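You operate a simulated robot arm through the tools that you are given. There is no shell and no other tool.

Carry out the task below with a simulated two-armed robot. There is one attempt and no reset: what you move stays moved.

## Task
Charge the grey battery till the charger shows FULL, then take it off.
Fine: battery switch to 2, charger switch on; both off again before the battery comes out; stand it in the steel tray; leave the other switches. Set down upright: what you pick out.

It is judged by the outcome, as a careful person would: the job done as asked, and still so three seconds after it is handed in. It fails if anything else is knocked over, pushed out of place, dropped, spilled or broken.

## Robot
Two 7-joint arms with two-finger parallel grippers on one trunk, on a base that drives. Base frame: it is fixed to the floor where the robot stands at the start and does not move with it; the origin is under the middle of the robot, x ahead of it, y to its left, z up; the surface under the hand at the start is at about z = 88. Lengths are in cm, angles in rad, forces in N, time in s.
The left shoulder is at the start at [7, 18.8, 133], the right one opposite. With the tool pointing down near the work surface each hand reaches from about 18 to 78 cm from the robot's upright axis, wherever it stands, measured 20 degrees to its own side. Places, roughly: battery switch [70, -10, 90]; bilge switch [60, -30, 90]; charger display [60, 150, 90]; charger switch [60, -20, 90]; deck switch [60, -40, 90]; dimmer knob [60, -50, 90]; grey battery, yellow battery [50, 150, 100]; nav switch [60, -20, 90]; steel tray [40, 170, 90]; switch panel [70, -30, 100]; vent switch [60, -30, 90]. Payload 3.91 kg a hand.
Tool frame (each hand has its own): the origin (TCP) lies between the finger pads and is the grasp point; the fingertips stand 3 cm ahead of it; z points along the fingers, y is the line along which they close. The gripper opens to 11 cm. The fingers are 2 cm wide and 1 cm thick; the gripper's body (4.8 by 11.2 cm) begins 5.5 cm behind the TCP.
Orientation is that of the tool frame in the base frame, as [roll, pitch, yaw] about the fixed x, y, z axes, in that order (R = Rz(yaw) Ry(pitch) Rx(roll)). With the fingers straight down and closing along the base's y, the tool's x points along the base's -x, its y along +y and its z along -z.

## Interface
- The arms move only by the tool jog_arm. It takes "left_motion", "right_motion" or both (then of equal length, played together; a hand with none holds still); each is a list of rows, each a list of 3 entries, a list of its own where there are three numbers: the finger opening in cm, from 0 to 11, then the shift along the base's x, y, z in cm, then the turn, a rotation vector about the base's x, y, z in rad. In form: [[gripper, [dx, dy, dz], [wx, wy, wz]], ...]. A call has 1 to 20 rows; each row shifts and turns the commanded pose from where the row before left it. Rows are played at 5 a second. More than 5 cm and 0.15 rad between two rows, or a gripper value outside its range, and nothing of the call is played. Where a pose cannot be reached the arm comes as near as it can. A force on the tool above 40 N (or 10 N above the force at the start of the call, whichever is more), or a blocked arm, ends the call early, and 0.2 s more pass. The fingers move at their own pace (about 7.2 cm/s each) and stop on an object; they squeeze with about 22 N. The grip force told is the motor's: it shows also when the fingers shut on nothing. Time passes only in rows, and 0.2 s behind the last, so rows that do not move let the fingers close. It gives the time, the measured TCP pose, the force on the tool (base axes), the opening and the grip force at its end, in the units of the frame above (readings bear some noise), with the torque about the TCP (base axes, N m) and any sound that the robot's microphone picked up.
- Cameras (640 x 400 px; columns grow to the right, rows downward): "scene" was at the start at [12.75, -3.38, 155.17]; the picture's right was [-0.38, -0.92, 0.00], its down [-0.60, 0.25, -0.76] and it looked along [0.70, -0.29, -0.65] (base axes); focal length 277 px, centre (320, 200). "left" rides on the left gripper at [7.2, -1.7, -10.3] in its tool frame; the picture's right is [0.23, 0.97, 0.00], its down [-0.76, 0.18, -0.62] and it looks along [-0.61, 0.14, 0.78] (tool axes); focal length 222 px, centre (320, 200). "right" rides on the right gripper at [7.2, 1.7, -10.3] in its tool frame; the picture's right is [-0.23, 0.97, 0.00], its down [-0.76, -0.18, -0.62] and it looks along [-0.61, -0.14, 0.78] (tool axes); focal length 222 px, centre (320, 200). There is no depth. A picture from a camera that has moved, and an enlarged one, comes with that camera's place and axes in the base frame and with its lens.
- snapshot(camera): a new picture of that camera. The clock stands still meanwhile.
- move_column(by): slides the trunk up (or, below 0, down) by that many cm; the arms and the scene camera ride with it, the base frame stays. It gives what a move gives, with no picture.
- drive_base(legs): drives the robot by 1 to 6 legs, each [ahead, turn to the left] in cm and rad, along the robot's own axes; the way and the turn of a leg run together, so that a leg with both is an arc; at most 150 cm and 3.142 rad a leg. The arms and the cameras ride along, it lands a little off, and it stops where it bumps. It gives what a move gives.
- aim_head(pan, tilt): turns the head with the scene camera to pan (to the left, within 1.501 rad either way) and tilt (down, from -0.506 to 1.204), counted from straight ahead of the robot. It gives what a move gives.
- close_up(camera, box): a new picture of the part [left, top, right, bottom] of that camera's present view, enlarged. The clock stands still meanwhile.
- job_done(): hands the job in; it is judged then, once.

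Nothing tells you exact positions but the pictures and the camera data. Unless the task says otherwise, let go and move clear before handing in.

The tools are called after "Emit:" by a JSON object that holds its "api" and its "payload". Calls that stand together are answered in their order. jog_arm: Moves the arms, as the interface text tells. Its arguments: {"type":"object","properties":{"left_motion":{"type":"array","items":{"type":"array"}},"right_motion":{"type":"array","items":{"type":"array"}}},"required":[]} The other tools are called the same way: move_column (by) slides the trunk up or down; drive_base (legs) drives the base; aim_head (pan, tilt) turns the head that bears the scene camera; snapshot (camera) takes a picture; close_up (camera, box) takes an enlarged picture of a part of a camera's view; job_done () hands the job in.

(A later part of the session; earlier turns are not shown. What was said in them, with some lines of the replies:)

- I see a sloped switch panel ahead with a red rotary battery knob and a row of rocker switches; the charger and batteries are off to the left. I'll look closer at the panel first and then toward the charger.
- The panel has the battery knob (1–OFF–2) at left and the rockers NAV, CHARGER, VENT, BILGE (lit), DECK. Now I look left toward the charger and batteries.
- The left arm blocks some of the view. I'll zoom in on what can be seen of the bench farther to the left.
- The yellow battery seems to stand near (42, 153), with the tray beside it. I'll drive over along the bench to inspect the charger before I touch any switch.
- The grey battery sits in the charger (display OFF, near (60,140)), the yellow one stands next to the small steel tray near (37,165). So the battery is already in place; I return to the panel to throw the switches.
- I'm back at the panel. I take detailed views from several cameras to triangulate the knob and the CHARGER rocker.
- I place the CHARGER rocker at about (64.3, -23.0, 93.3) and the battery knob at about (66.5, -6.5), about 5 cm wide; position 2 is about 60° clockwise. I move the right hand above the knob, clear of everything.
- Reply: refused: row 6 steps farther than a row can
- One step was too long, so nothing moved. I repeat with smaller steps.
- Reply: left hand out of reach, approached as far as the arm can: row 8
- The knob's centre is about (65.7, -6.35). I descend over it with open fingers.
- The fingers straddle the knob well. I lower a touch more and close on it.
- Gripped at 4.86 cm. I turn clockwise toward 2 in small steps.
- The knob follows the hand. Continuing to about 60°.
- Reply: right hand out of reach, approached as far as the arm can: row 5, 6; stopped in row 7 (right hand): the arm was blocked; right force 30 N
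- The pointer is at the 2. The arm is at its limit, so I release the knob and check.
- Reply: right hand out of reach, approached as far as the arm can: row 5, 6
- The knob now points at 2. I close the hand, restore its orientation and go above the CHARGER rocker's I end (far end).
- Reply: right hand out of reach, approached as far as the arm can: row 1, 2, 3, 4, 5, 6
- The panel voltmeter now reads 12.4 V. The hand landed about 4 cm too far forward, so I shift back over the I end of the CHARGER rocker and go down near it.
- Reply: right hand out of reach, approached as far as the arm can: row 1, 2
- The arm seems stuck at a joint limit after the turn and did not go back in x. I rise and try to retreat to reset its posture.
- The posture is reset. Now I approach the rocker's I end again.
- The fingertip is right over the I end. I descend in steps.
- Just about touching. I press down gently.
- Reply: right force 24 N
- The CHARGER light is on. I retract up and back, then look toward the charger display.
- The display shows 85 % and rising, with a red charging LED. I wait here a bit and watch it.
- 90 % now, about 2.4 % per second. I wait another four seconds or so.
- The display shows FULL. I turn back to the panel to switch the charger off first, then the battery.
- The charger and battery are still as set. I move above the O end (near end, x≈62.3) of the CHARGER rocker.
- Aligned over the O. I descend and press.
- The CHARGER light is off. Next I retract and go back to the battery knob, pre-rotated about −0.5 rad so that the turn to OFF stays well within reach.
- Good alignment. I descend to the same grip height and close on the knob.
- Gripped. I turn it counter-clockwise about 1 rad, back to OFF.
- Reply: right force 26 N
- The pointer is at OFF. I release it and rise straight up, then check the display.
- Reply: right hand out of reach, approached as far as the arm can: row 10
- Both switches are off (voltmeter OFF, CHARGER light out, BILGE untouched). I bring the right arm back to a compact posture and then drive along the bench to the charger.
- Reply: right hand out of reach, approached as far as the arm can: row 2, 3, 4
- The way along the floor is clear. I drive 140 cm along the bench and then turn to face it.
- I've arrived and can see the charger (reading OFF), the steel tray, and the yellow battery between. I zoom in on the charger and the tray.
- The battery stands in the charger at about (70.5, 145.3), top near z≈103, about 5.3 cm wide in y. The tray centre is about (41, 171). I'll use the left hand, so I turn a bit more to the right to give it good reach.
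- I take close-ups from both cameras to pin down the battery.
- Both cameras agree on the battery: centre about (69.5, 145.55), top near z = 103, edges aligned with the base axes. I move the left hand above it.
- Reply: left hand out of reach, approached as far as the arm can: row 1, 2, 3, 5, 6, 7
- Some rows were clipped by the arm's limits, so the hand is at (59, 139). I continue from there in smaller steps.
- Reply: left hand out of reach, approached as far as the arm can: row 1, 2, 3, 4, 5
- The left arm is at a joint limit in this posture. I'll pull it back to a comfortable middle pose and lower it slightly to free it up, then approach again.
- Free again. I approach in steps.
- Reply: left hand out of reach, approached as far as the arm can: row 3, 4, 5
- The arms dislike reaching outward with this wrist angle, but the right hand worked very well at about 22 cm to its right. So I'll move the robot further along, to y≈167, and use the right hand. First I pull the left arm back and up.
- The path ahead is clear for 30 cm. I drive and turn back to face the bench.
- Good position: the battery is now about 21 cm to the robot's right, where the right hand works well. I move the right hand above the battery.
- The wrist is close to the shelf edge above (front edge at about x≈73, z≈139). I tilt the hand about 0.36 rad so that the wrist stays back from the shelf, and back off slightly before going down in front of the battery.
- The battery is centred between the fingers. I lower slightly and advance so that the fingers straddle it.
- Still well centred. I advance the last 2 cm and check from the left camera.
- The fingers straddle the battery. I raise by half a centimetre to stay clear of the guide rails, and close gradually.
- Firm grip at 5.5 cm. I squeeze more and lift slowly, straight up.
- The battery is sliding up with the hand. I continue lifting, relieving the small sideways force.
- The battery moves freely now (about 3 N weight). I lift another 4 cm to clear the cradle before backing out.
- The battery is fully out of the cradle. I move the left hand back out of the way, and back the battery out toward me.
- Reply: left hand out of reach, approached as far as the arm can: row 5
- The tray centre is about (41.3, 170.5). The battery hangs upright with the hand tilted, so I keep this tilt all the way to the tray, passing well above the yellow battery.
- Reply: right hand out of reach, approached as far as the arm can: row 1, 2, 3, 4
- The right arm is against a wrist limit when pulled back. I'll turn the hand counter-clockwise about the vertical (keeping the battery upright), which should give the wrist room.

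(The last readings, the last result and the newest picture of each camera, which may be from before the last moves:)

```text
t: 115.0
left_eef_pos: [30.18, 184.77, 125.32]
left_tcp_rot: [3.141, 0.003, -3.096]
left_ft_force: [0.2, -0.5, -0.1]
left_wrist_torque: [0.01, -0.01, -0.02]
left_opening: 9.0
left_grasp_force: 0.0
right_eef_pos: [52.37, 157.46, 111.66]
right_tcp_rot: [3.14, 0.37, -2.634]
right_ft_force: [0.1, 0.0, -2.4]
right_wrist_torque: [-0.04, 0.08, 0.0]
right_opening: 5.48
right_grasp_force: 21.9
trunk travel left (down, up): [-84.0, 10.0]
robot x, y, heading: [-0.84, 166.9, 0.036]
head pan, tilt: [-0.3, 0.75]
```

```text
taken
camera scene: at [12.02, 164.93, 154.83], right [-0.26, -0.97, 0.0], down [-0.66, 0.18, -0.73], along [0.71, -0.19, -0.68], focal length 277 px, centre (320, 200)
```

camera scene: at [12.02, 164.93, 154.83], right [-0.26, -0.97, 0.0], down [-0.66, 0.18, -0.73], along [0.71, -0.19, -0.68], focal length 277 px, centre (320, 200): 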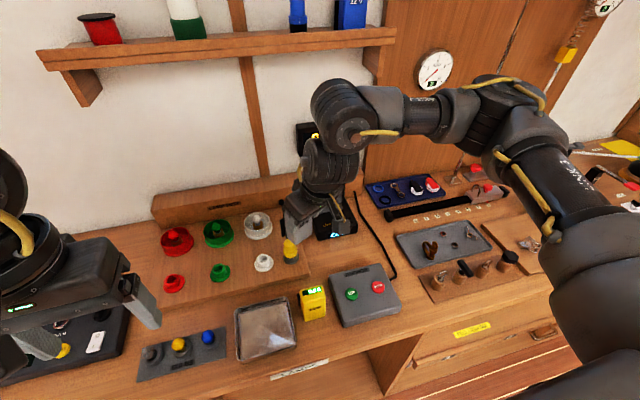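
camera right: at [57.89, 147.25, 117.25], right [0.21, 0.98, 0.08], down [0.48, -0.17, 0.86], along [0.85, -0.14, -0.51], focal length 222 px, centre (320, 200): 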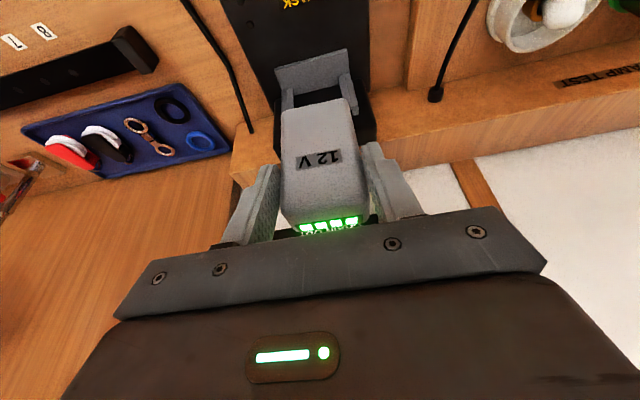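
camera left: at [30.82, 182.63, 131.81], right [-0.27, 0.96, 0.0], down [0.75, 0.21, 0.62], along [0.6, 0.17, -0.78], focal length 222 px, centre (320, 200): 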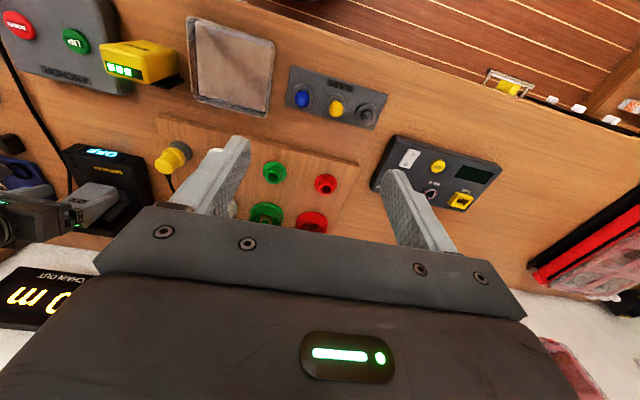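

That works. I continue toward the tray with a bit more rotation.

Emit:
{"api": "jog_arm", "payload": {"right_motion": [[2, [-2, 2, 0], [0, 0, 0.05]], [2, [-2, 2, 0], [0, 0, 0.05]], [2, [-2, 2, 0], [0, 0, 0.05]], [2, [-2, 2, 0], [0, 0, 0.05]], [2, [0, 0, 0], [0, 0, 0]]]}}

Emit:
{"api": "snapshot", "payload": {"camera": "scene"}}

```text
t: 116.2
left_eef_pos: [30.04, 184.62, 125.42]
left_tcp_rot: [-3.14, 0.002, -3.095]
left_ft_force: [-0.6, 0.1, 0.3]
left_wrist_torque: [0.01, -0.02, 0.02]
left_opening: 9.03
left_grasp_force: 0.1
right_eef_pos: [44.5, 165.88, 111.54]
right_tcp_rot: [-3.14, 0.373, -2.434]
right_ft_force: [-0.8, -0.4, -3.4]
right_wrist_torque: [-0.08, 0.06, 0.05]
right_opening: 5.48
right_grasp_force: 21.5
trunk travel left (down, up): [-84.0, 10.0]
robot x, y, heading: [-1.18, 166.85, 0.038]
head pan, tilt: [-0.3, 0.75]
```

```text
taken
camera scene: at [12.02, 164.93, 154.83], right [-0.26, -0.97, 0.0], down [-0.66, 0.18, -0.73], along [0.71, -0.19, -0.68], focal length 277 px, centre (320, 200)
```

scene: 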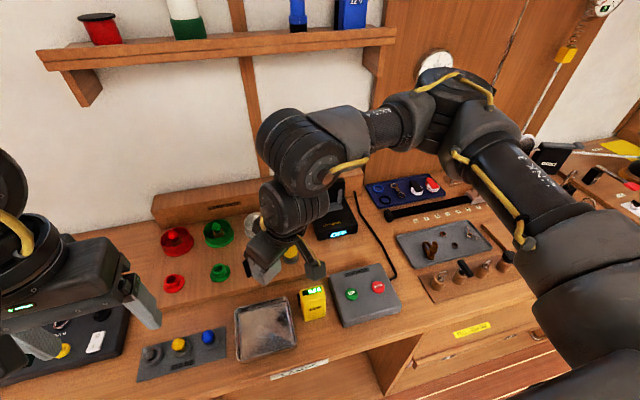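

Emit:
{"api": "jog_arm", "payload": {"right_motion": [[2, [-1.5, 1.6, 0], [0, 0, 0]], [2, [-1.5, 1.6, 0], [0, 0, 0]], [2, [-1.5, 1.6, 0], [0, 0, 0]], [2, [0, 0, 0], [0, 0, 0]]]}}

Emit:
{"api": "snapshot", "payload": {"camera": "scene"}}

Emit:
{"api": "snapshot", "payload": {"camera": "right"}}

Emit:
{"api": "snapshot", "payload": {"camera": "left"}}

```text
t: 117.2
left_eef_pos: [29.99, 184.68, 125.37]
left_tcp_rot: [3.141, 0.003, -3.096]
left_ft_force: [-0.5, -0.3, 0.2]
left_wrist_torque: [0.0, -0.01, -0.01]
left_opening: 8.99
left_grasp_force: 0.0
right_eef_pos: [40.2, 170.36, 111.78]
right_tcp_rot: [3.14, 0.37, -2.431]
right_ft_force: [-0.1, 0.0, -2.6]
right_wrist_torque: [-0.02, 0.04, 0.0]
right_opening: 5.49
right_grasp_force: 22.1
right hand out of reach, approached as far as the arm can: row 3
trunk travel left (down, up): [-84.0, 10.0]
robot x, y, heading: [-0.7, 166.72, 0.037]
head pan, tilt: [-0.3, 0.75]
```

```text
taken
camera scene: at [12.01, 164.96, 154.83], right [-0.26, -0.97, 0.0], down [-0.66, 0.18, -0.73], along [0.71, -0.19, -0.68], focal length 277 px, centre (320, 200)
```

scene: 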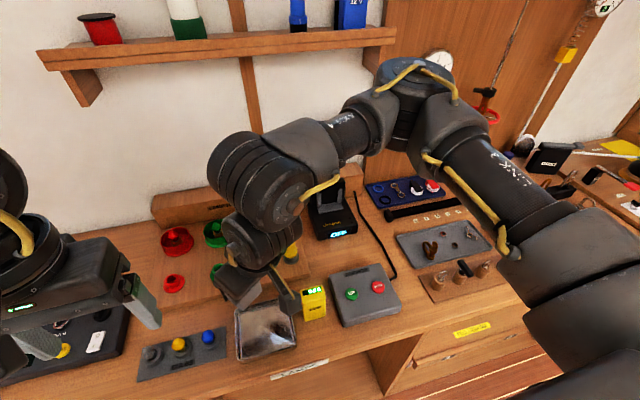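

```text
taken
camera right: at [31.24, 164.88, 118.63], right [-0.47, 0.88, 0.08], down [0.48, 0.18, 0.86], along [0.74, 0.45, -0.51], focal length 222 px, centre (320, 200)
```

right: 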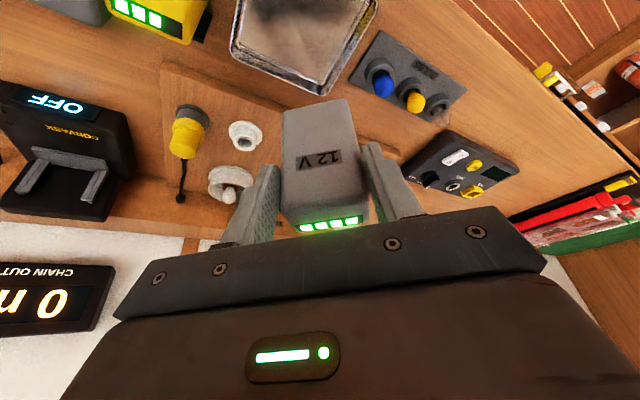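

```text
taken
camera left: at [22.84, 182.71, 135.78], right [-0.27, 0.96, 0.0], down [0.75, 0.21, 0.62], along [0.6, 0.17, -0.78], focal length 222 px, centre (320, 200)
```

left: 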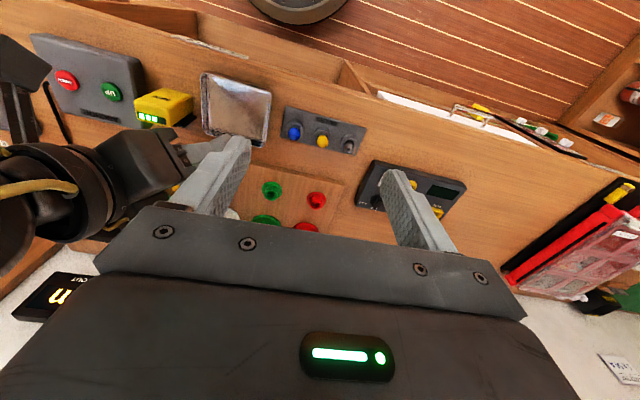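

The battery is above the tray (I estimate it will sit at about (41.6, 171.6), inside the rim). I lower it to about 2–3 cm above the tray floor.

Emit:
{"api": "jog_arm", "payload": {"right_motion": [[2, [0, 0, -2.2], [0, 0, 0]], [2, [0, 0, -2.2], [0, 0, 0]], [2, [0, 0, -2.2], [0, 0, 0]], [2, [0, 0, -2.2], [0, 0, 0]], [2, [0, 0, -2], [0, 0, 0]], [2, [0, 0, 0], [0, 0, 0]]]}}

Emit:
{"api": "snapshot", "payload": {"camera": "scene"}}

Emit:
{"api": "snapshot", "payload": {"camera": "right"}}

Emit:
{"api": "snapshot", "payload": {"camera": "left"}}

```text
t: 118.6
left_eef_pos: [30.03, 184.62, 125.49]
left_tcp_rot: [-3.14, 0.002, -3.096]
left_ft_force: [-0.4, 0.2, -0.2]
left_wrist_torque: [0.0, 0.0, -0.01]
left_opening: 9.04
left_grasp_force: 0.2
right_eef_pos: [40.28, 170.52, 100.75]
right_tcp_rot: [-3.139, 0.371, -2.433]
right_ft_force: [0.6, -0.1, -2.3]
right_wrist_torque: [-0.06, 0.06, 0.0]
right_opening: 5.48
right_grasp_force: 21.7
trunk travel left (down, up): [-84.0, 10.0]
robot x, y, heading: [-1.0, 167.17, 0.034]
head pan, tilt: [-0.3, 0.75]
```

```text
taken
camera scene: at [11.95, 164.99, 154.83], right [-0.26, -0.97, 0.0], down [-0.66, 0.18, -0.73], along [0.71, -0.19, -0.68], focal length 277 px, centre (320, 200)
```

scene: 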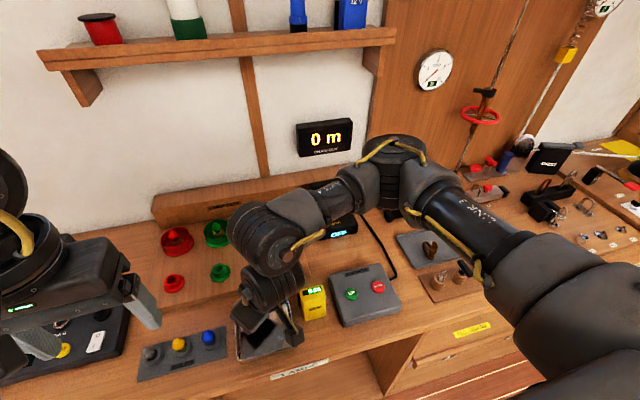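

```text
taken
camera right: at [31.18, 164.99, 107.75], right [-0.47, 0.88, 0.08], down [0.48, 0.18, 0.86], along [0.74, 0.44, -0.51], focal length 222 px, centre (320, 200)
```

right: 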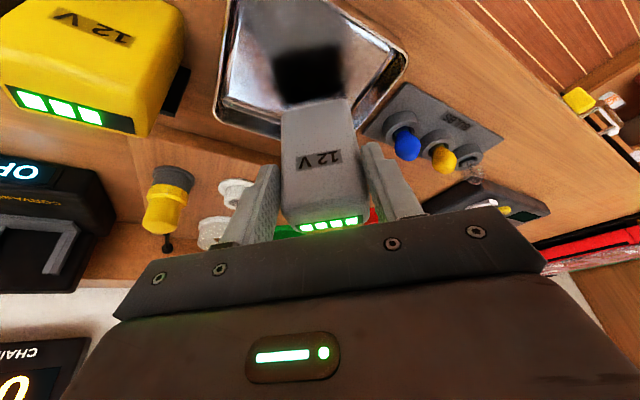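

```text
taken
camera left: at [22.79, 182.74, 135.79], right [-0.27, 0.96, 0.0], down [0.75, 0.21, 0.62], along [0.6, 0.17, -0.78], focal length 222 px, centre (320, 200)
```

left: 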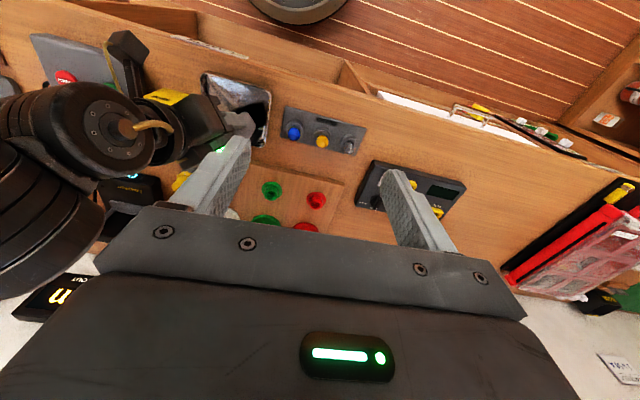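

Looking good; the battery's reflection shows in the tray floor. I keep lowering slowly.

Emit:
{"api": "jog_arm", "payload": {"right_motion": [[2, [0, 0, -1], [0, 0, 0]], [2, [0, 0, -1], [0, 0, 0]], [2, [0, 0, -0.6], [0, 0, 0]], [2, [0, 0, 0], [0, 0, 0]]]}}

Emit:
{"api": "snapshot", "payload": {"camera": "right"}}

Emit:
{"api": "close_up", "payload": {"camera": "scene", "box": [200, 250, 340, 380]}}

Emit:
{"api": "close_up", "payload": {"camera": "left", "box": [100, 50, 300, 190]}}

```text
t: 119.6
left_eef_pos: [30.0, 184.61, 125.36]
left_tcp_rot: [-3.141, 0.0, -3.096]
left_ft_force: [-0.4, -0.5, -0.1]
left_wrist_torque: [-0.03, 0.0, -0.01]
left_opening: 8.99
left_grasp_force: 0.0
right_eef_pos: [40.38, 170.35, 98.24]
right_tcp_rot: [-3.141, 0.371, -2.435]
right_ft_force: [0.4, -0.2, -2.8]
right_wrist_torque: [-0.04, 0.05, 0.02]
right_opening: 5.51
right_grasp_force: 22.1
trunk travel left (down, up): [-84.0, 10.0]
robot x, y, heading: [-1.05, 166.85, 0.038]
head pan, tilt: [-0.3, 0.75]
```

```text
taken
camera right: at [31.24, 164.85, 105.21], right [-0.47, 0.88, 0.08], down [0.48, 0.18, 0.86], along [0.74, 0.44, -0.51], focal length 222 px, centre (320, 200)
```

right: 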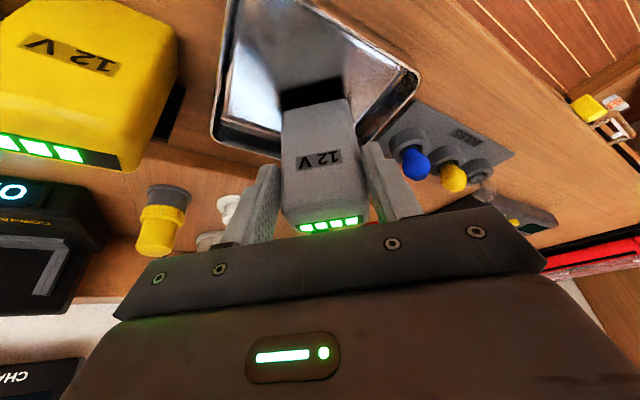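

```text
3.08 times, centred on (270, 315) of scene
camera zoom: at [11.99, 164.97, 154.83], right [-0.26, -0.97, 0.0], down [-0.66, 0.18, -0.73], along [0.71, -0.19, -0.68], focal length 853 px, centre (474, -154)
```

zoom: 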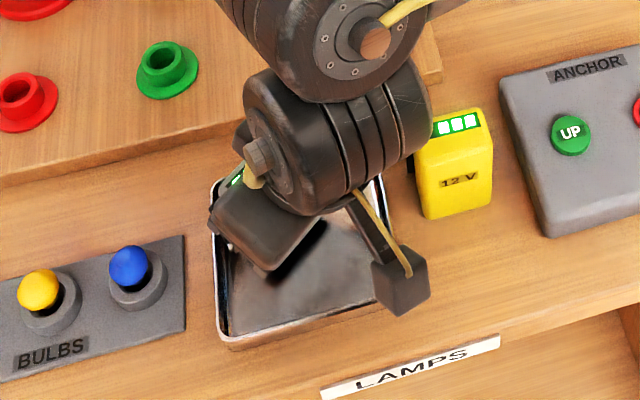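

```text
2.86 times, centred on (200, 120) of left
camera zoom: at [22.83, 182.72, 135.79], right [-0.27, 0.96, 0.0], down [0.75, 0.21, 0.62], along [0.6, 0.17, -0.78], focal length 635 px, centre (663, 429)
```

zoom: 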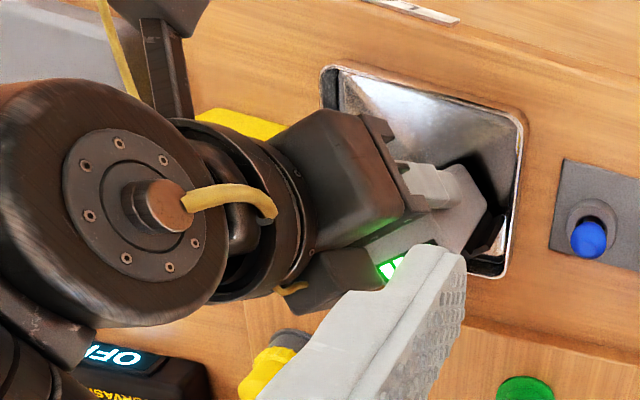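

The left view shows the battery's rear connector coming down near the far-left rim: the battery sits further ahead of the grip point than I assumed. I raise slightly and shift back toward the robot and right to centre it in the tray.

Emit:
{"api": "jog_arm", "payload": {"right_motion": [[2, [0, 0, 1.5], [0, 0, 0]], [2, [-0.6, -1, 0], [0, 0, 0]], [2, [-0.6, -1, 0], [0, 0, 0]], [2, [0, 0, 0], [0, 0, 0]]]}}

Emit:
{"api": "snapshot", "payload": {"camera": "right"}}

Emit:
{"api": "close_up", "payload": {"camera": "scene", "box": [200, 250, 340, 380]}}

Emit:
{"api": "close_up", "payload": {"camera": "left", "box": [100, 50, 300, 190]}}

```text
t: 120.6
left_eef_pos: [29.97, 184.7, 125.35]
left_tcp_rot: [-3.139, 0.003, -3.096]
left_ft_force: [0.4, 0.8, -0.6]
left_wrist_torque: [0.01, 0.01, 0.03]
left_opening: 9.01
left_grasp_force: 0.1
right_eef_pos: [39.13, 168.5, 99.74]
right_tcp_rot: [-3.141, 0.371, -2.436]
right_ft_force: [0.0, 0.2, -2.2]
right_wrist_torque: [-0.1, 0.04, -0.03]
right_opening: 5.48
right_grasp_force: 21.9
trunk travel left (down, up): [-84.0, 10.0]
robot x, y, heading: [-0.75, 166.81, 0.041]
head pan, tilt: [-0.3, 0.75]
```

```text
taken
camera right: at [29.94, 162.92, 106.7], right [-0.47, 0.88, 0.08], down [0.48, 0.18, 0.86], along [0.74, 0.44, -0.51], focal length 222 px, centre (320, 200)
```

right: 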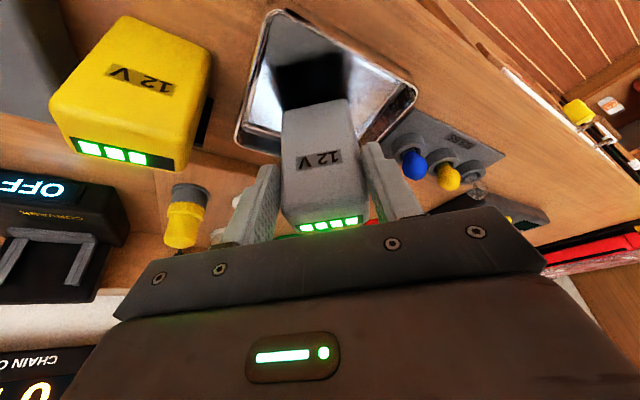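

```text
3.08 times, centred on (270, 315) of scene
camera zoom: at [11.99, 165.02, 154.83], right [-0.26, -0.97, 0.0], down [-0.66, 0.18, -0.73], along [0.71, -0.19, -0.68], focal length 853 px, centre (474, -154)
```

zoom: 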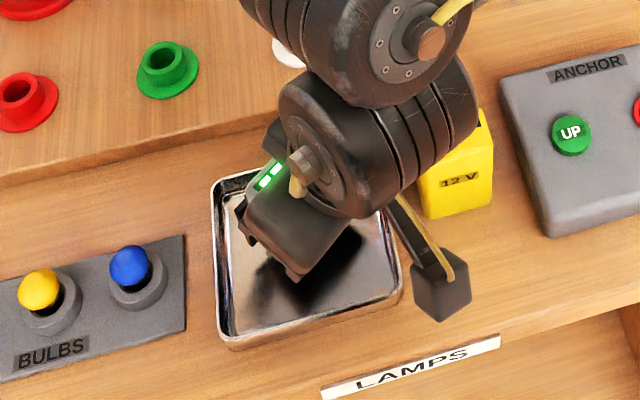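

```text
2.86 times, centred on (200, 120) of left
camera zoom: at [22.82, 182.77, 135.78], right [-0.27, 0.96, 0.0], down [0.75, 0.21, 0.62], along [0.6, 0.17, -0.78], focal length 635 px, centre (663, 429)
```

zoom: 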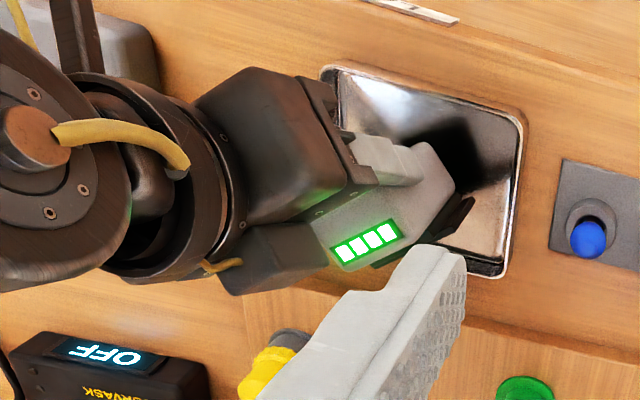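

Now the footprint lies well inside the tray. I lower slowly until the floor takes the weight.

Emit:
{"api": "jog_arm", "payload": {"right_motion": [[2, [0, 0, -1], [0, 0, 0]], [2, [0, 0, -0.7], [0, 0, 0]], [2, [0, 0, -0.4], [0, 0, 0]], [2, [0, 0, -0.4], [0, 0, 0]], [2, [0, 0, 0], [0, 0, 0]]]}}

Emit:
{"api": "snapshot", "payload": {"camera": "right"}}

Emit:
{"api": "close_up", "payload": {"camera": "left", "box": [100, 50, 300, 190]}}

```text
t: 121.8
left_eef_pos: [30.04, 184.71, 125.35]
left_tcp_rot: [3.141, 0.002, -3.097]
left_ft_force: [0.1, -0.7, -0.2]
left_wrist_torque: [0.01, 0.01, -0.04]
left_opening: 9.03
left_grasp_force: 0.0
right_eef_pos: [39.03, 168.49, 97.23]
right_tcp_rot: [-3.141, 0.372, -2.434]
right_ft_force: [-0.6, 0.4, -2.8]
right_wrist_torque: [-0.07, 0.06, 0.02]
right_opening: 5.48
right_grasp_force: 22.3
trunk travel left (down, up): [-84.0, 10.0]
robot x, y, heading: [-0.67, 167.03, 0.034]
head pan, tilt: [-0.3, 0.75]
```

```text
taken
camera right: at [30.0, 162.95, 104.18], right [-0.47, 0.88, 0.08], down [0.48, 0.18, 0.86], along [0.74, 0.44, -0.51], focal length 222 px, centre (320, 200)
```

right: 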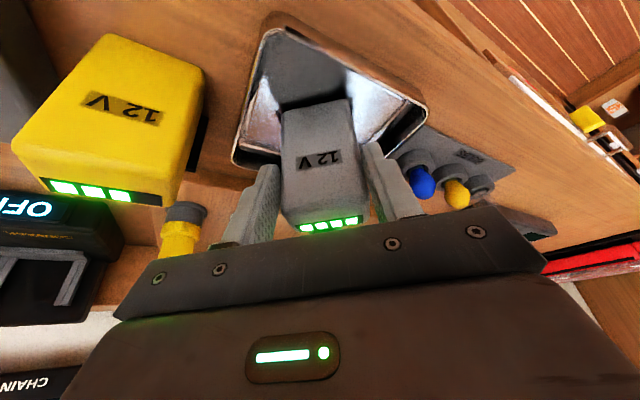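

```text
2.86 times, centred on (200, 120) of left
camera zoom: at [22.82, 182.73, 135.79], right [-0.27, 0.96, 0.0], down [0.75, 0.21, 0.62], along [0.6, 0.17, -0.78], focal length 635 px, centre (663, 429)
```

zoom: 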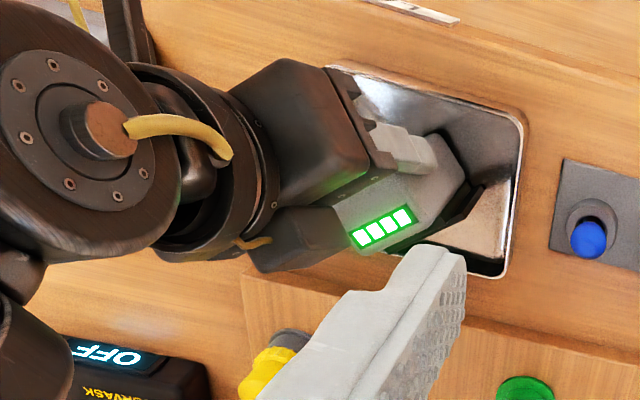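

Emit:
{"api": "jog_arm", "payload": {"right_motion": [[2, [0, 0, -0.4], [0, 0, 0]], [2, [0, 0, -0.3], [0, 0, 0]], [2, [0, 0, -0.3], [0, 0, 0]], [2, [0, 0, 0], [0, 0, 0]]]}}

Emit:
{"api": "close_up", "payload": {"camera": "left", "box": [150, 50, 290, 150]}}

Emit:
{"api": "close_up", "payload": {"camera": "right", "box": [200, 20, 440, 240]}}

```text
t: 122.8
left_eef_pos: [29.82, 184.72, 125.45]
left_tcp_rot: [3.141, 0.003, -3.096]
left_ft_force: [0.1, -0.2, 0.5]
left_wrist_torque: [0.01, 0.0, 0.02]
left_opening: 9.02
left_grasp_force: 0.2
right_eef_pos: [38.97, 168.38, 96.48]
right_tcp_rot: [-3.141, 0.376, -2.435]
right_ft_force: [1.4, 0.7, 19.6]
right_wrist_torque: [0.21, -0.2, -0.08]
right_opening: 5.51
right_grasp_force: 22.7
trunk travel left (down, up): [-84.0, 10.0]
robot x, y, heading: [-1.03, 167.22, 0.037]
head pan, tilt: [-0.3, 0.75]
```

```text
4.00 times, centred on (220, 100) of left
camera zoom: at [22.63, 182.72, 135.83], right [-0.27, 0.96, 0.0], down [0.75, 0.21, 0.63], along [0.6, 0.17, -0.78], focal length 888 px, centre (720, 600)
```

zoom: 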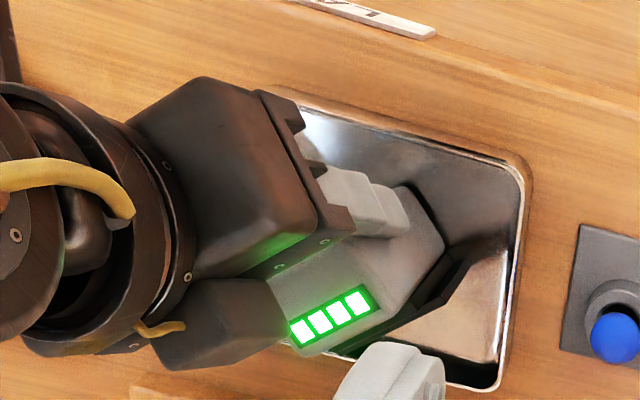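

```text
1.82 times, centred on (320, 130) of right
camera zoom: at [29.89, 162.89, 103.29], right [-0.47, 0.88, 0.08], down [0.48, 0.18, 0.86], along [0.74, 0.44, -0.51], focal length 404 px, centre (320, 327)
```

zoom: 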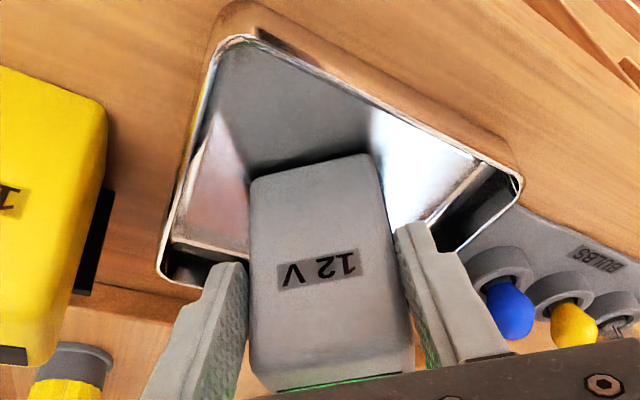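

The tray floor has taken the weight (about 20 N up). I ease off a bit and open the fingers.

Emit:
{"api": "jog_arm", "payload": {"right_motion": [[2, [0, 0, 0.2], [0, 0, 0]], [2, [0, 0, 0.05], [0, 0, 0]], [5, [0, 0, 0], [0, 0, 0]], [5.8, [0, 0, 0], [0, 0, 0]], [6.5, [0, 0, 0], [0, 0, 0]], [7.5, [0, 0, 0], [0, 0, 0]], [7.5, [0, 0, 0], [0, 0, 0]]]}}

Emit:
{"api": "close_up", "payload": {"camera": "left", "box": [150, 50, 290, 150]}}

Emit:
{"api": "close_up", "payload": {"camera": "right", "box": [200, 20, 440, 240]}}

```text
t: 124.4
left_eef_pos: [30.0, 184.65, 125.41]
left_tcp_rot: [-3.141, 0.001, -3.096]
left_ft_force: [0.9, 0.2, -1.0]
left_wrist_torque: [0.02, -0.02, -0.01]
left_opening: 9.02
left_grasp_force: 0.0
right_eef_pos: [38.91, 168.29, 96.43]
right_tcp_rot: [-3.14, 0.373, -2.434]
right_ft_force: [0.9, 0.4, 0.1]
right_wrist_torque: [-0.01, 0.02, 0.01]
right_opening: 7.49
right_grasp_force: 0.1
trunk travel left (down, up): [-84.0, 10.0]
robot x, y, heading: [-1.2, 167.25, 0.036]
head pan, tilt: [-0.3, 0.75]
```

```text
4.00 times, centred on (220, 100) of left
camera zoom: at [22.79, 182.73, 135.79], right [-0.27, 0.96, 0.0], down [0.75, 0.21, 0.62], along [0.6, 0.17, -0.78], focal length 888 px, centre (720, 600)
```

zoom: 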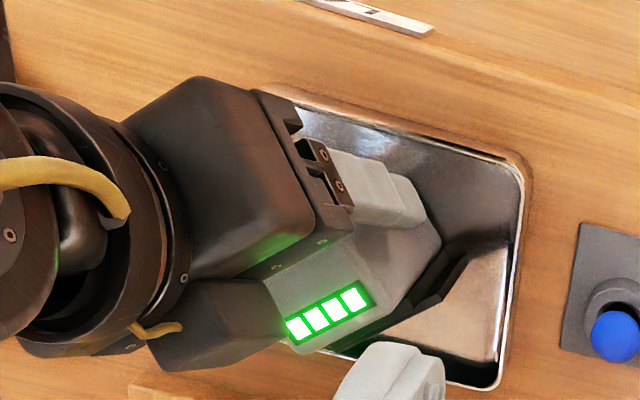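

```text
1.82 times, centred on (320, 130) of right
camera zoom: at [29.97, 162.88, 103.46], right [-0.47, 0.88, 0.08], down [0.48, 0.18, 0.86], along [0.74, 0.44, -0.51], focal length 404 px, centre (320, 327)
```

zoom: 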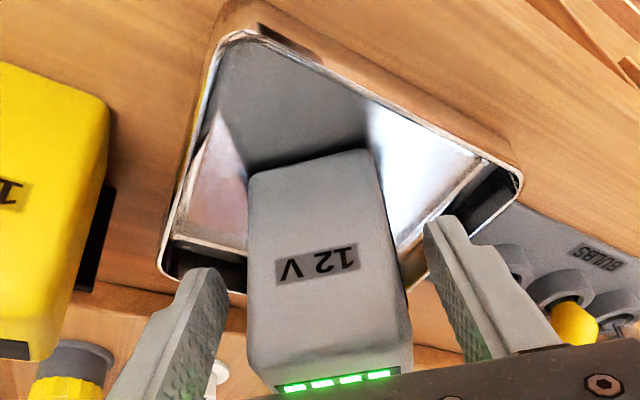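

Released, and the battery stands on its own. I lift the hand straight up, clear of it.

Emit:
{"api": "jog_arm", "payload": {"right_motion": [[7.5, [0, 0, 0.7], [0, 0, 0]], [7.5, [0, 0, 1], [0, 0, 0]], [7.5, [0, 0, 1.5], [0, 0, 0]], [7.5, [0, 0, 2], [0, 0, 0]], [7.5, [0, 0, 2], [0, 0, 0]], [7.5, [0, 0, 2], [0, 0, 0]], [7.5, [0, 0, 2], [0, 0, 0]], [7.5, [0, 0, 2], [0, 0, 0]], [7.5, [0, 0, 0], [0, 0, 0]]]}}

Emit:
{"api": "snapshot", "payload": {"camera": "right"}}

Emit:
{"api": "snapshot", "payload": {"camera": "left"}}

Emit:
{"api": "snapshot", "payload": {"camera": "scene"}}

```text
t: 126.4
left_eef_pos: [30.03, 184.68, 125.4]
left_tcp_rot: [-3.14, 0.004, -3.096]
left_ft_force: [0.0, 0.4, -0.7]
left_wrist_torque: [-0.04, -0.03, -0.02]
left_opening: 9.0
left_grasp_force: 0.0
right_eef_pos: [40.02, 168.43, 109.54]
right_tcp_rot: [3.14, 0.371, -2.43]
right_ft_force: [0.0, 0.6, 0.8]
right_wrist_torque: [0.03, 0.02, 0.0]
right_opening: 7.52
right_grasp_force: 0.1
right hand out of reach, approached as far as the arm can: row 7, 8
trunk travel left (down, up): [-84.0, 10.0]
robot x, y, heading: [-0.84, 167.01, 0.036]
head pan, tilt: [-0.3, 0.75]
```

```text
taken
camera right: at [31.02, 162.92, 116.46], right [-0.47, 0.88, 0.08], down [0.48, 0.18, 0.86], along [0.74, 0.45, -0.51], focal length 222 px, centre (320, 200)
```

right: 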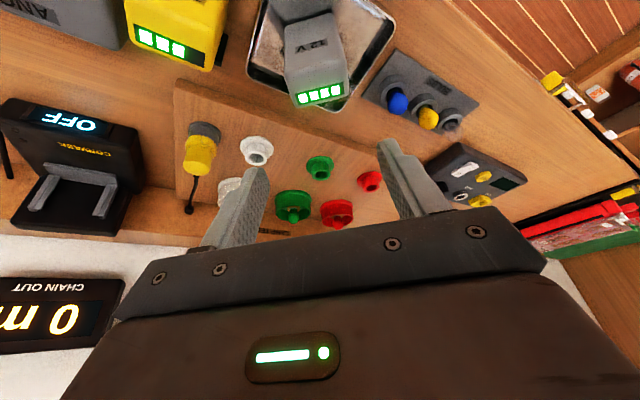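

```text
taken
camera left: at [22.81, 182.73, 135.79], right [-0.27, 0.96, 0.0], down [0.75, 0.21, 0.62], along [0.6, 0.17, -0.78], focal length 222 px, centre (320, 200)
```

left: 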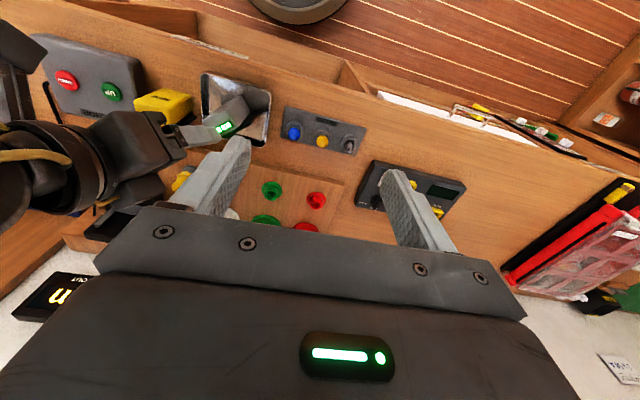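

```text
taken
camera scene: at [11.96, 164.97, 154.83], right [-0.26, -0.97, 0.0], down [-0.66, 0.18, -0.73], along [0.71, -0.19, -0.68], focal length 277 px, centre (320, 200)
```

scene: 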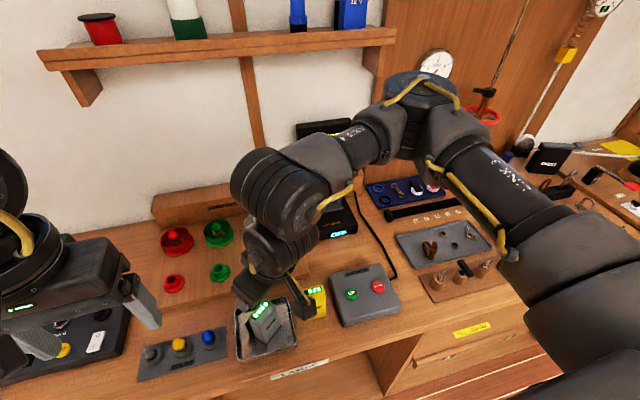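

The grey battery stands upright in the tray. I move the right hand well away and verify everything with a final look.

Emit:
{"api": "jog_arm", "payload": {"right_motion": [[7.5, [2, -2, 0.5], [0, 0, 0]], [7.5, [2, -3, 0.5], [0, 0, 0]], [7.5, [2, -3, 0.5], [0, 0, 0]], [7.5, [2, -3, 0.5], [0, 0, 0]], [7.5, [2, -3, 1], [0, 0, 0]], [7.5, [0, -3, 1], [0, 0, 0]], [7.5, [0, 0, 0], [0, 0, 0]]]}}

Emit:
{"api": "snapshot", "payload": {"camera": "scene"}}

Emit:
{"api": "close_up", "payload": {"camera": "scene", "box": [210, 260, 350, 370]}}

Emit:
{"api": "close_up", "payload": {"camera": "left", "box": [120, 50, 300, 170]}}

```text
t: 128.0
left_eef_pos: [30.07, 184.78, 125.43]
left_tcp_rot: [-3.14, 0.002, -3.096]
left_ft_force: [-0.3, -0.3, 0.3]
left_wrist_torque: [-0.02, -0.02, 0.01]
left_opening: 8.99
left_grasp_force: 0.0
right_eef_pos: [49.81, 151.56, 113.41]
right_tcp_rot: [-3.14, 0.372, -2.436]
right_ft_force: [-0.2, 0.3, 0.5]
right_wrist_torque: [0.01, -0.01, -0.01]
right_opening: 7.51
right_grasp_force: 0.1
trunk travel left (down, up): [-84.0, 10.0]
robot x, y, heading: [-0.87, 166.89, 0.039]
head pan, tilt: [-0.3, 0.75]
```

```text
taken
camera scene: at [11.98, 165.04, 154.83], right [-0.26, -0.97, 0.0], down [-0.66, 0.18, -0.73], along [0.71, -0.19, -0.68], focal length 277 px, centre (320, 200)
```

scene: 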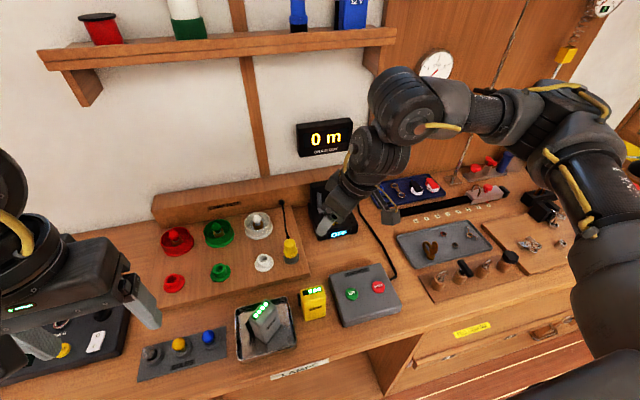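

```text
3.64 times, centred on (280, 315) of scene
camera zoom: at [11.98, 165.04, 154.83], right [-0.26, -0.97, 0.0], down [-0.66, 0.18, -0.73], along [0.71, -0.19, -0.68], focal length 1008 px, centre (466, -218)
```

zoom: 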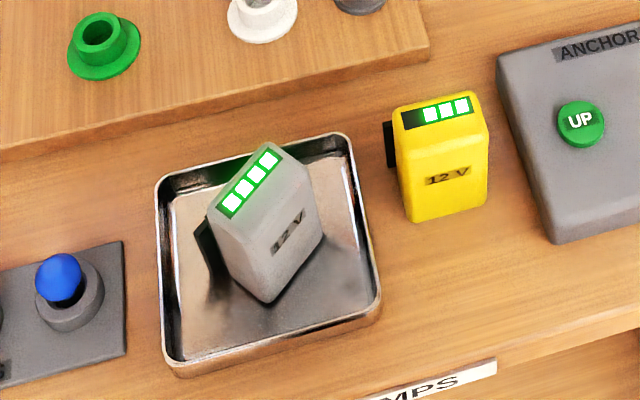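

```text
3.33 times, centred on (210, 110) of left
camera zoom: at [22.81, 182.79, 135.78], right [-0.27, 0.96, 0.0], down [0.75, 0.21, 0.62], along [0.6, 0.17, -0.78], focal length 740 px, centre (687, 500)
```

zoom: 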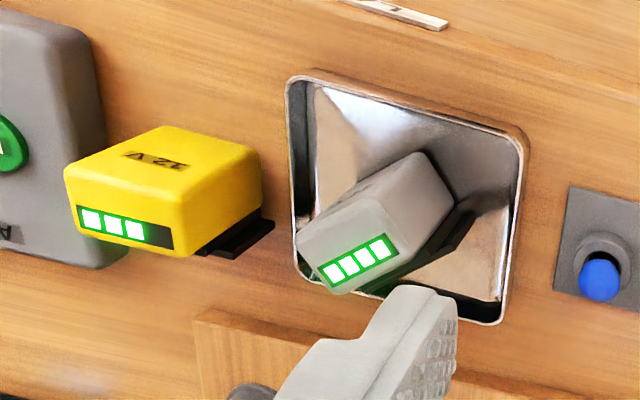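

The battery is in the tray, but I want to make sure it is truly upright, so I take closer views.

Emit:
{"api": "close_up", "payload": {"camera": "scene", "box": [230, 285, 305, 365]}}

Emit:
{"api": "close_up", "payload": {"camera": "left", "box": [190, 65, 290, 155]}}

Emit:
{"api": "snapshot", "payload": {"camera": "right"}}

```text
5.00 times, centred on (268, 325) of scene
camera zoom: at [11.98, 165.04, 154.83], right [-0.26, -0.97, 0.0], down [-0.66, 0.18, -0.73], along [0.71, -0.19, -0.68], focal length 1386 px, centre (582, -425)
```

zoom: 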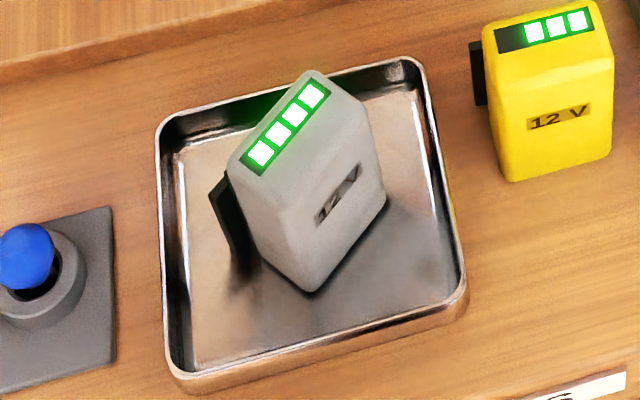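

```text
4.44 times, centred on (240, 110) of left
camera zoom: at [22.81, 182.79, 135.78], right [-0.27, 0.96, 0.0], down [0.75, 0.21, 0.62], along [0.6, 0.17, -0.78], focal length 987 px, centre (676, 600)
```

zoom: 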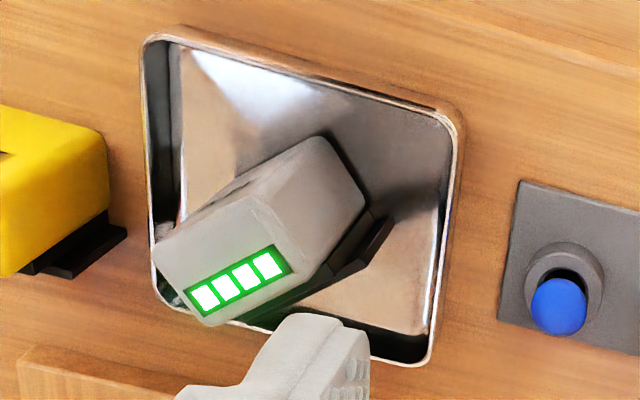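

```text
taken
camera right: at [40.78, 146.04, 120.37], right [-0.47, 0.88, 0.08], down [0.48, 0.18, 0.86], along [0.74, 0.44, -0.51], focal length 222 px, centre (320, 200)
```

right: 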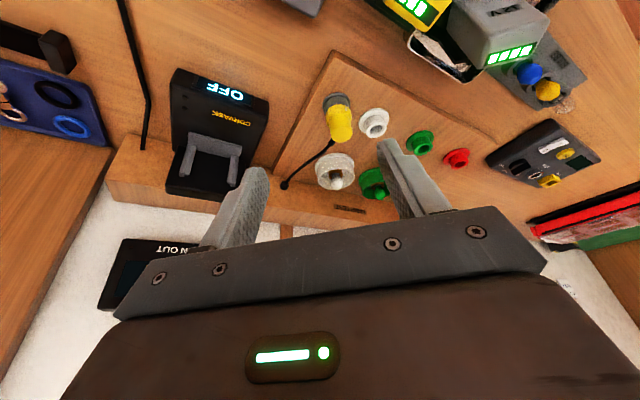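

The edges line up with the vertical in both views, so it stands flat on its base with all four bars lit. I wait a moment to confirm nothing is shifting.

Emit:
{"api": "jog_arm", "payload": {"right_motion": [[7.5, [1, -1, 1], [0, 0, 0]], [7.5, [1, -1, 1], [0, 0, 0]], [7.5, [0, 0, 0], [0, 0, 0]], [7.5, [0, 0, 0], [0, 0, 0]], [7.5, [0, 0, 0], [0, 0, 0]], [7.5, [0, 0, 0], [0, 0, 0]], [7.5, [0, 0, 0], [0, 0, 0]], [7.5, [0, 0, 0], [0, 0, 0]], [7.5, [0, 0, 0], [0, 0, 0]], [7.5, [0, 0, 0], [0, 0, 0]]]}}

Emit:
{"api": "close_up", "payload": {"camera": "scene", "box": [230, 285, 305, 365]}}

Emit:
{"api": "snapshot", "payload": {"camera": "scene"}}

```text
t: 130.2
left_eef_pos: [30.01, 184.71, 125.34]
left_tcp_rot: [3.141, 0.002, -3.096]
left_ft_force: [-0.2, 0.0, 0.0]
left_wrist_torque: [-0.03, -0.01, 0.04]
left_opening: 9.02
left_grasp_force: 0.1
right_eef_pos: [51.99, 149.33, 115.48]
right_tcp_rot: [-3.141, 0.372, -2.435]
right_ft_force: [0.6, 0.9, 0.3]
right_wrist_torque: [0.01, 0.02, 0.02]
right_opening: 7.52
right_grasp_force: 0.1
trunk travel left (down, up): [-84.0, 10.0]
robot x, y, heading: [-1.06, 167.27, 0.041]
head pan, tilt: [-0.3, 0.75]
```

```text
5.00 times, centred on (268, 325) of scene
camera zoom: at [11.95, 164.94, 154.83], right [-0.26, -0.97, 0.0], down [-0.66, 0.18, -0.73], along [0.71, -0.19, -0.68], focal length 1386 px, centre (582, -425)
```

zoom: 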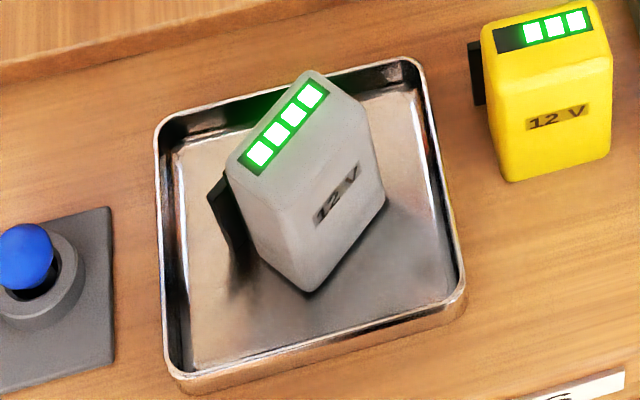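

```text
taken
camera scene: at [11.95, 164.94, 154.83], right [-0.26, -0.97, 0.0], down [-0.66, 0.18, -0.73], along [0.71, -0.19, -0.68], focal length 277 px, centre (320, 200)
```

scene: 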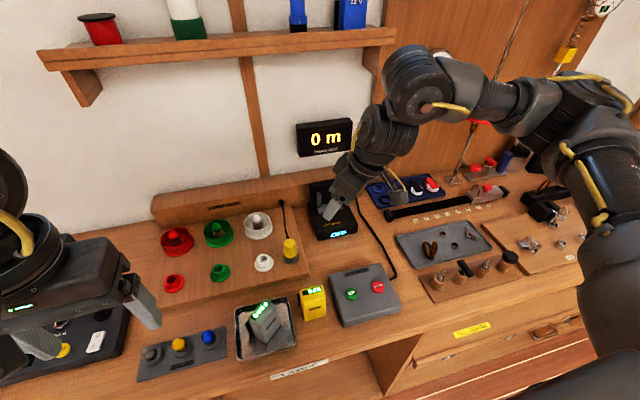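

The fully charged grey battery stands still and upright in the steel tray. The battery and charger switches are off, the yellow battery and everything else are in place, and both hands are clear, so I hand the job in.

Emit:
{"api": "job_done", "payload": {}}

```text
The job is handed in.
```

The grey battery is charged and standing upright in the steel tray; I've handed the job in.

- **Charging:** I set the battery switch to 2 and turned the charger switch on. The charger went from 85 % to FULL.
- **Switching off:** I turned the charger off first, then the battery switch. The voltmeter read OFF and the charger light was out before I lifted the battery.
- **Other switches:** I left the nav, vent, bilge and deck switches and the dimmer alone. The bilge light stayed on throughout.
- **The tray:** the battery shows all four bars. It stood still and level for about six seconds after I let go. The yellow battery next to it was not touched.

Both hands were clear when I handed in.
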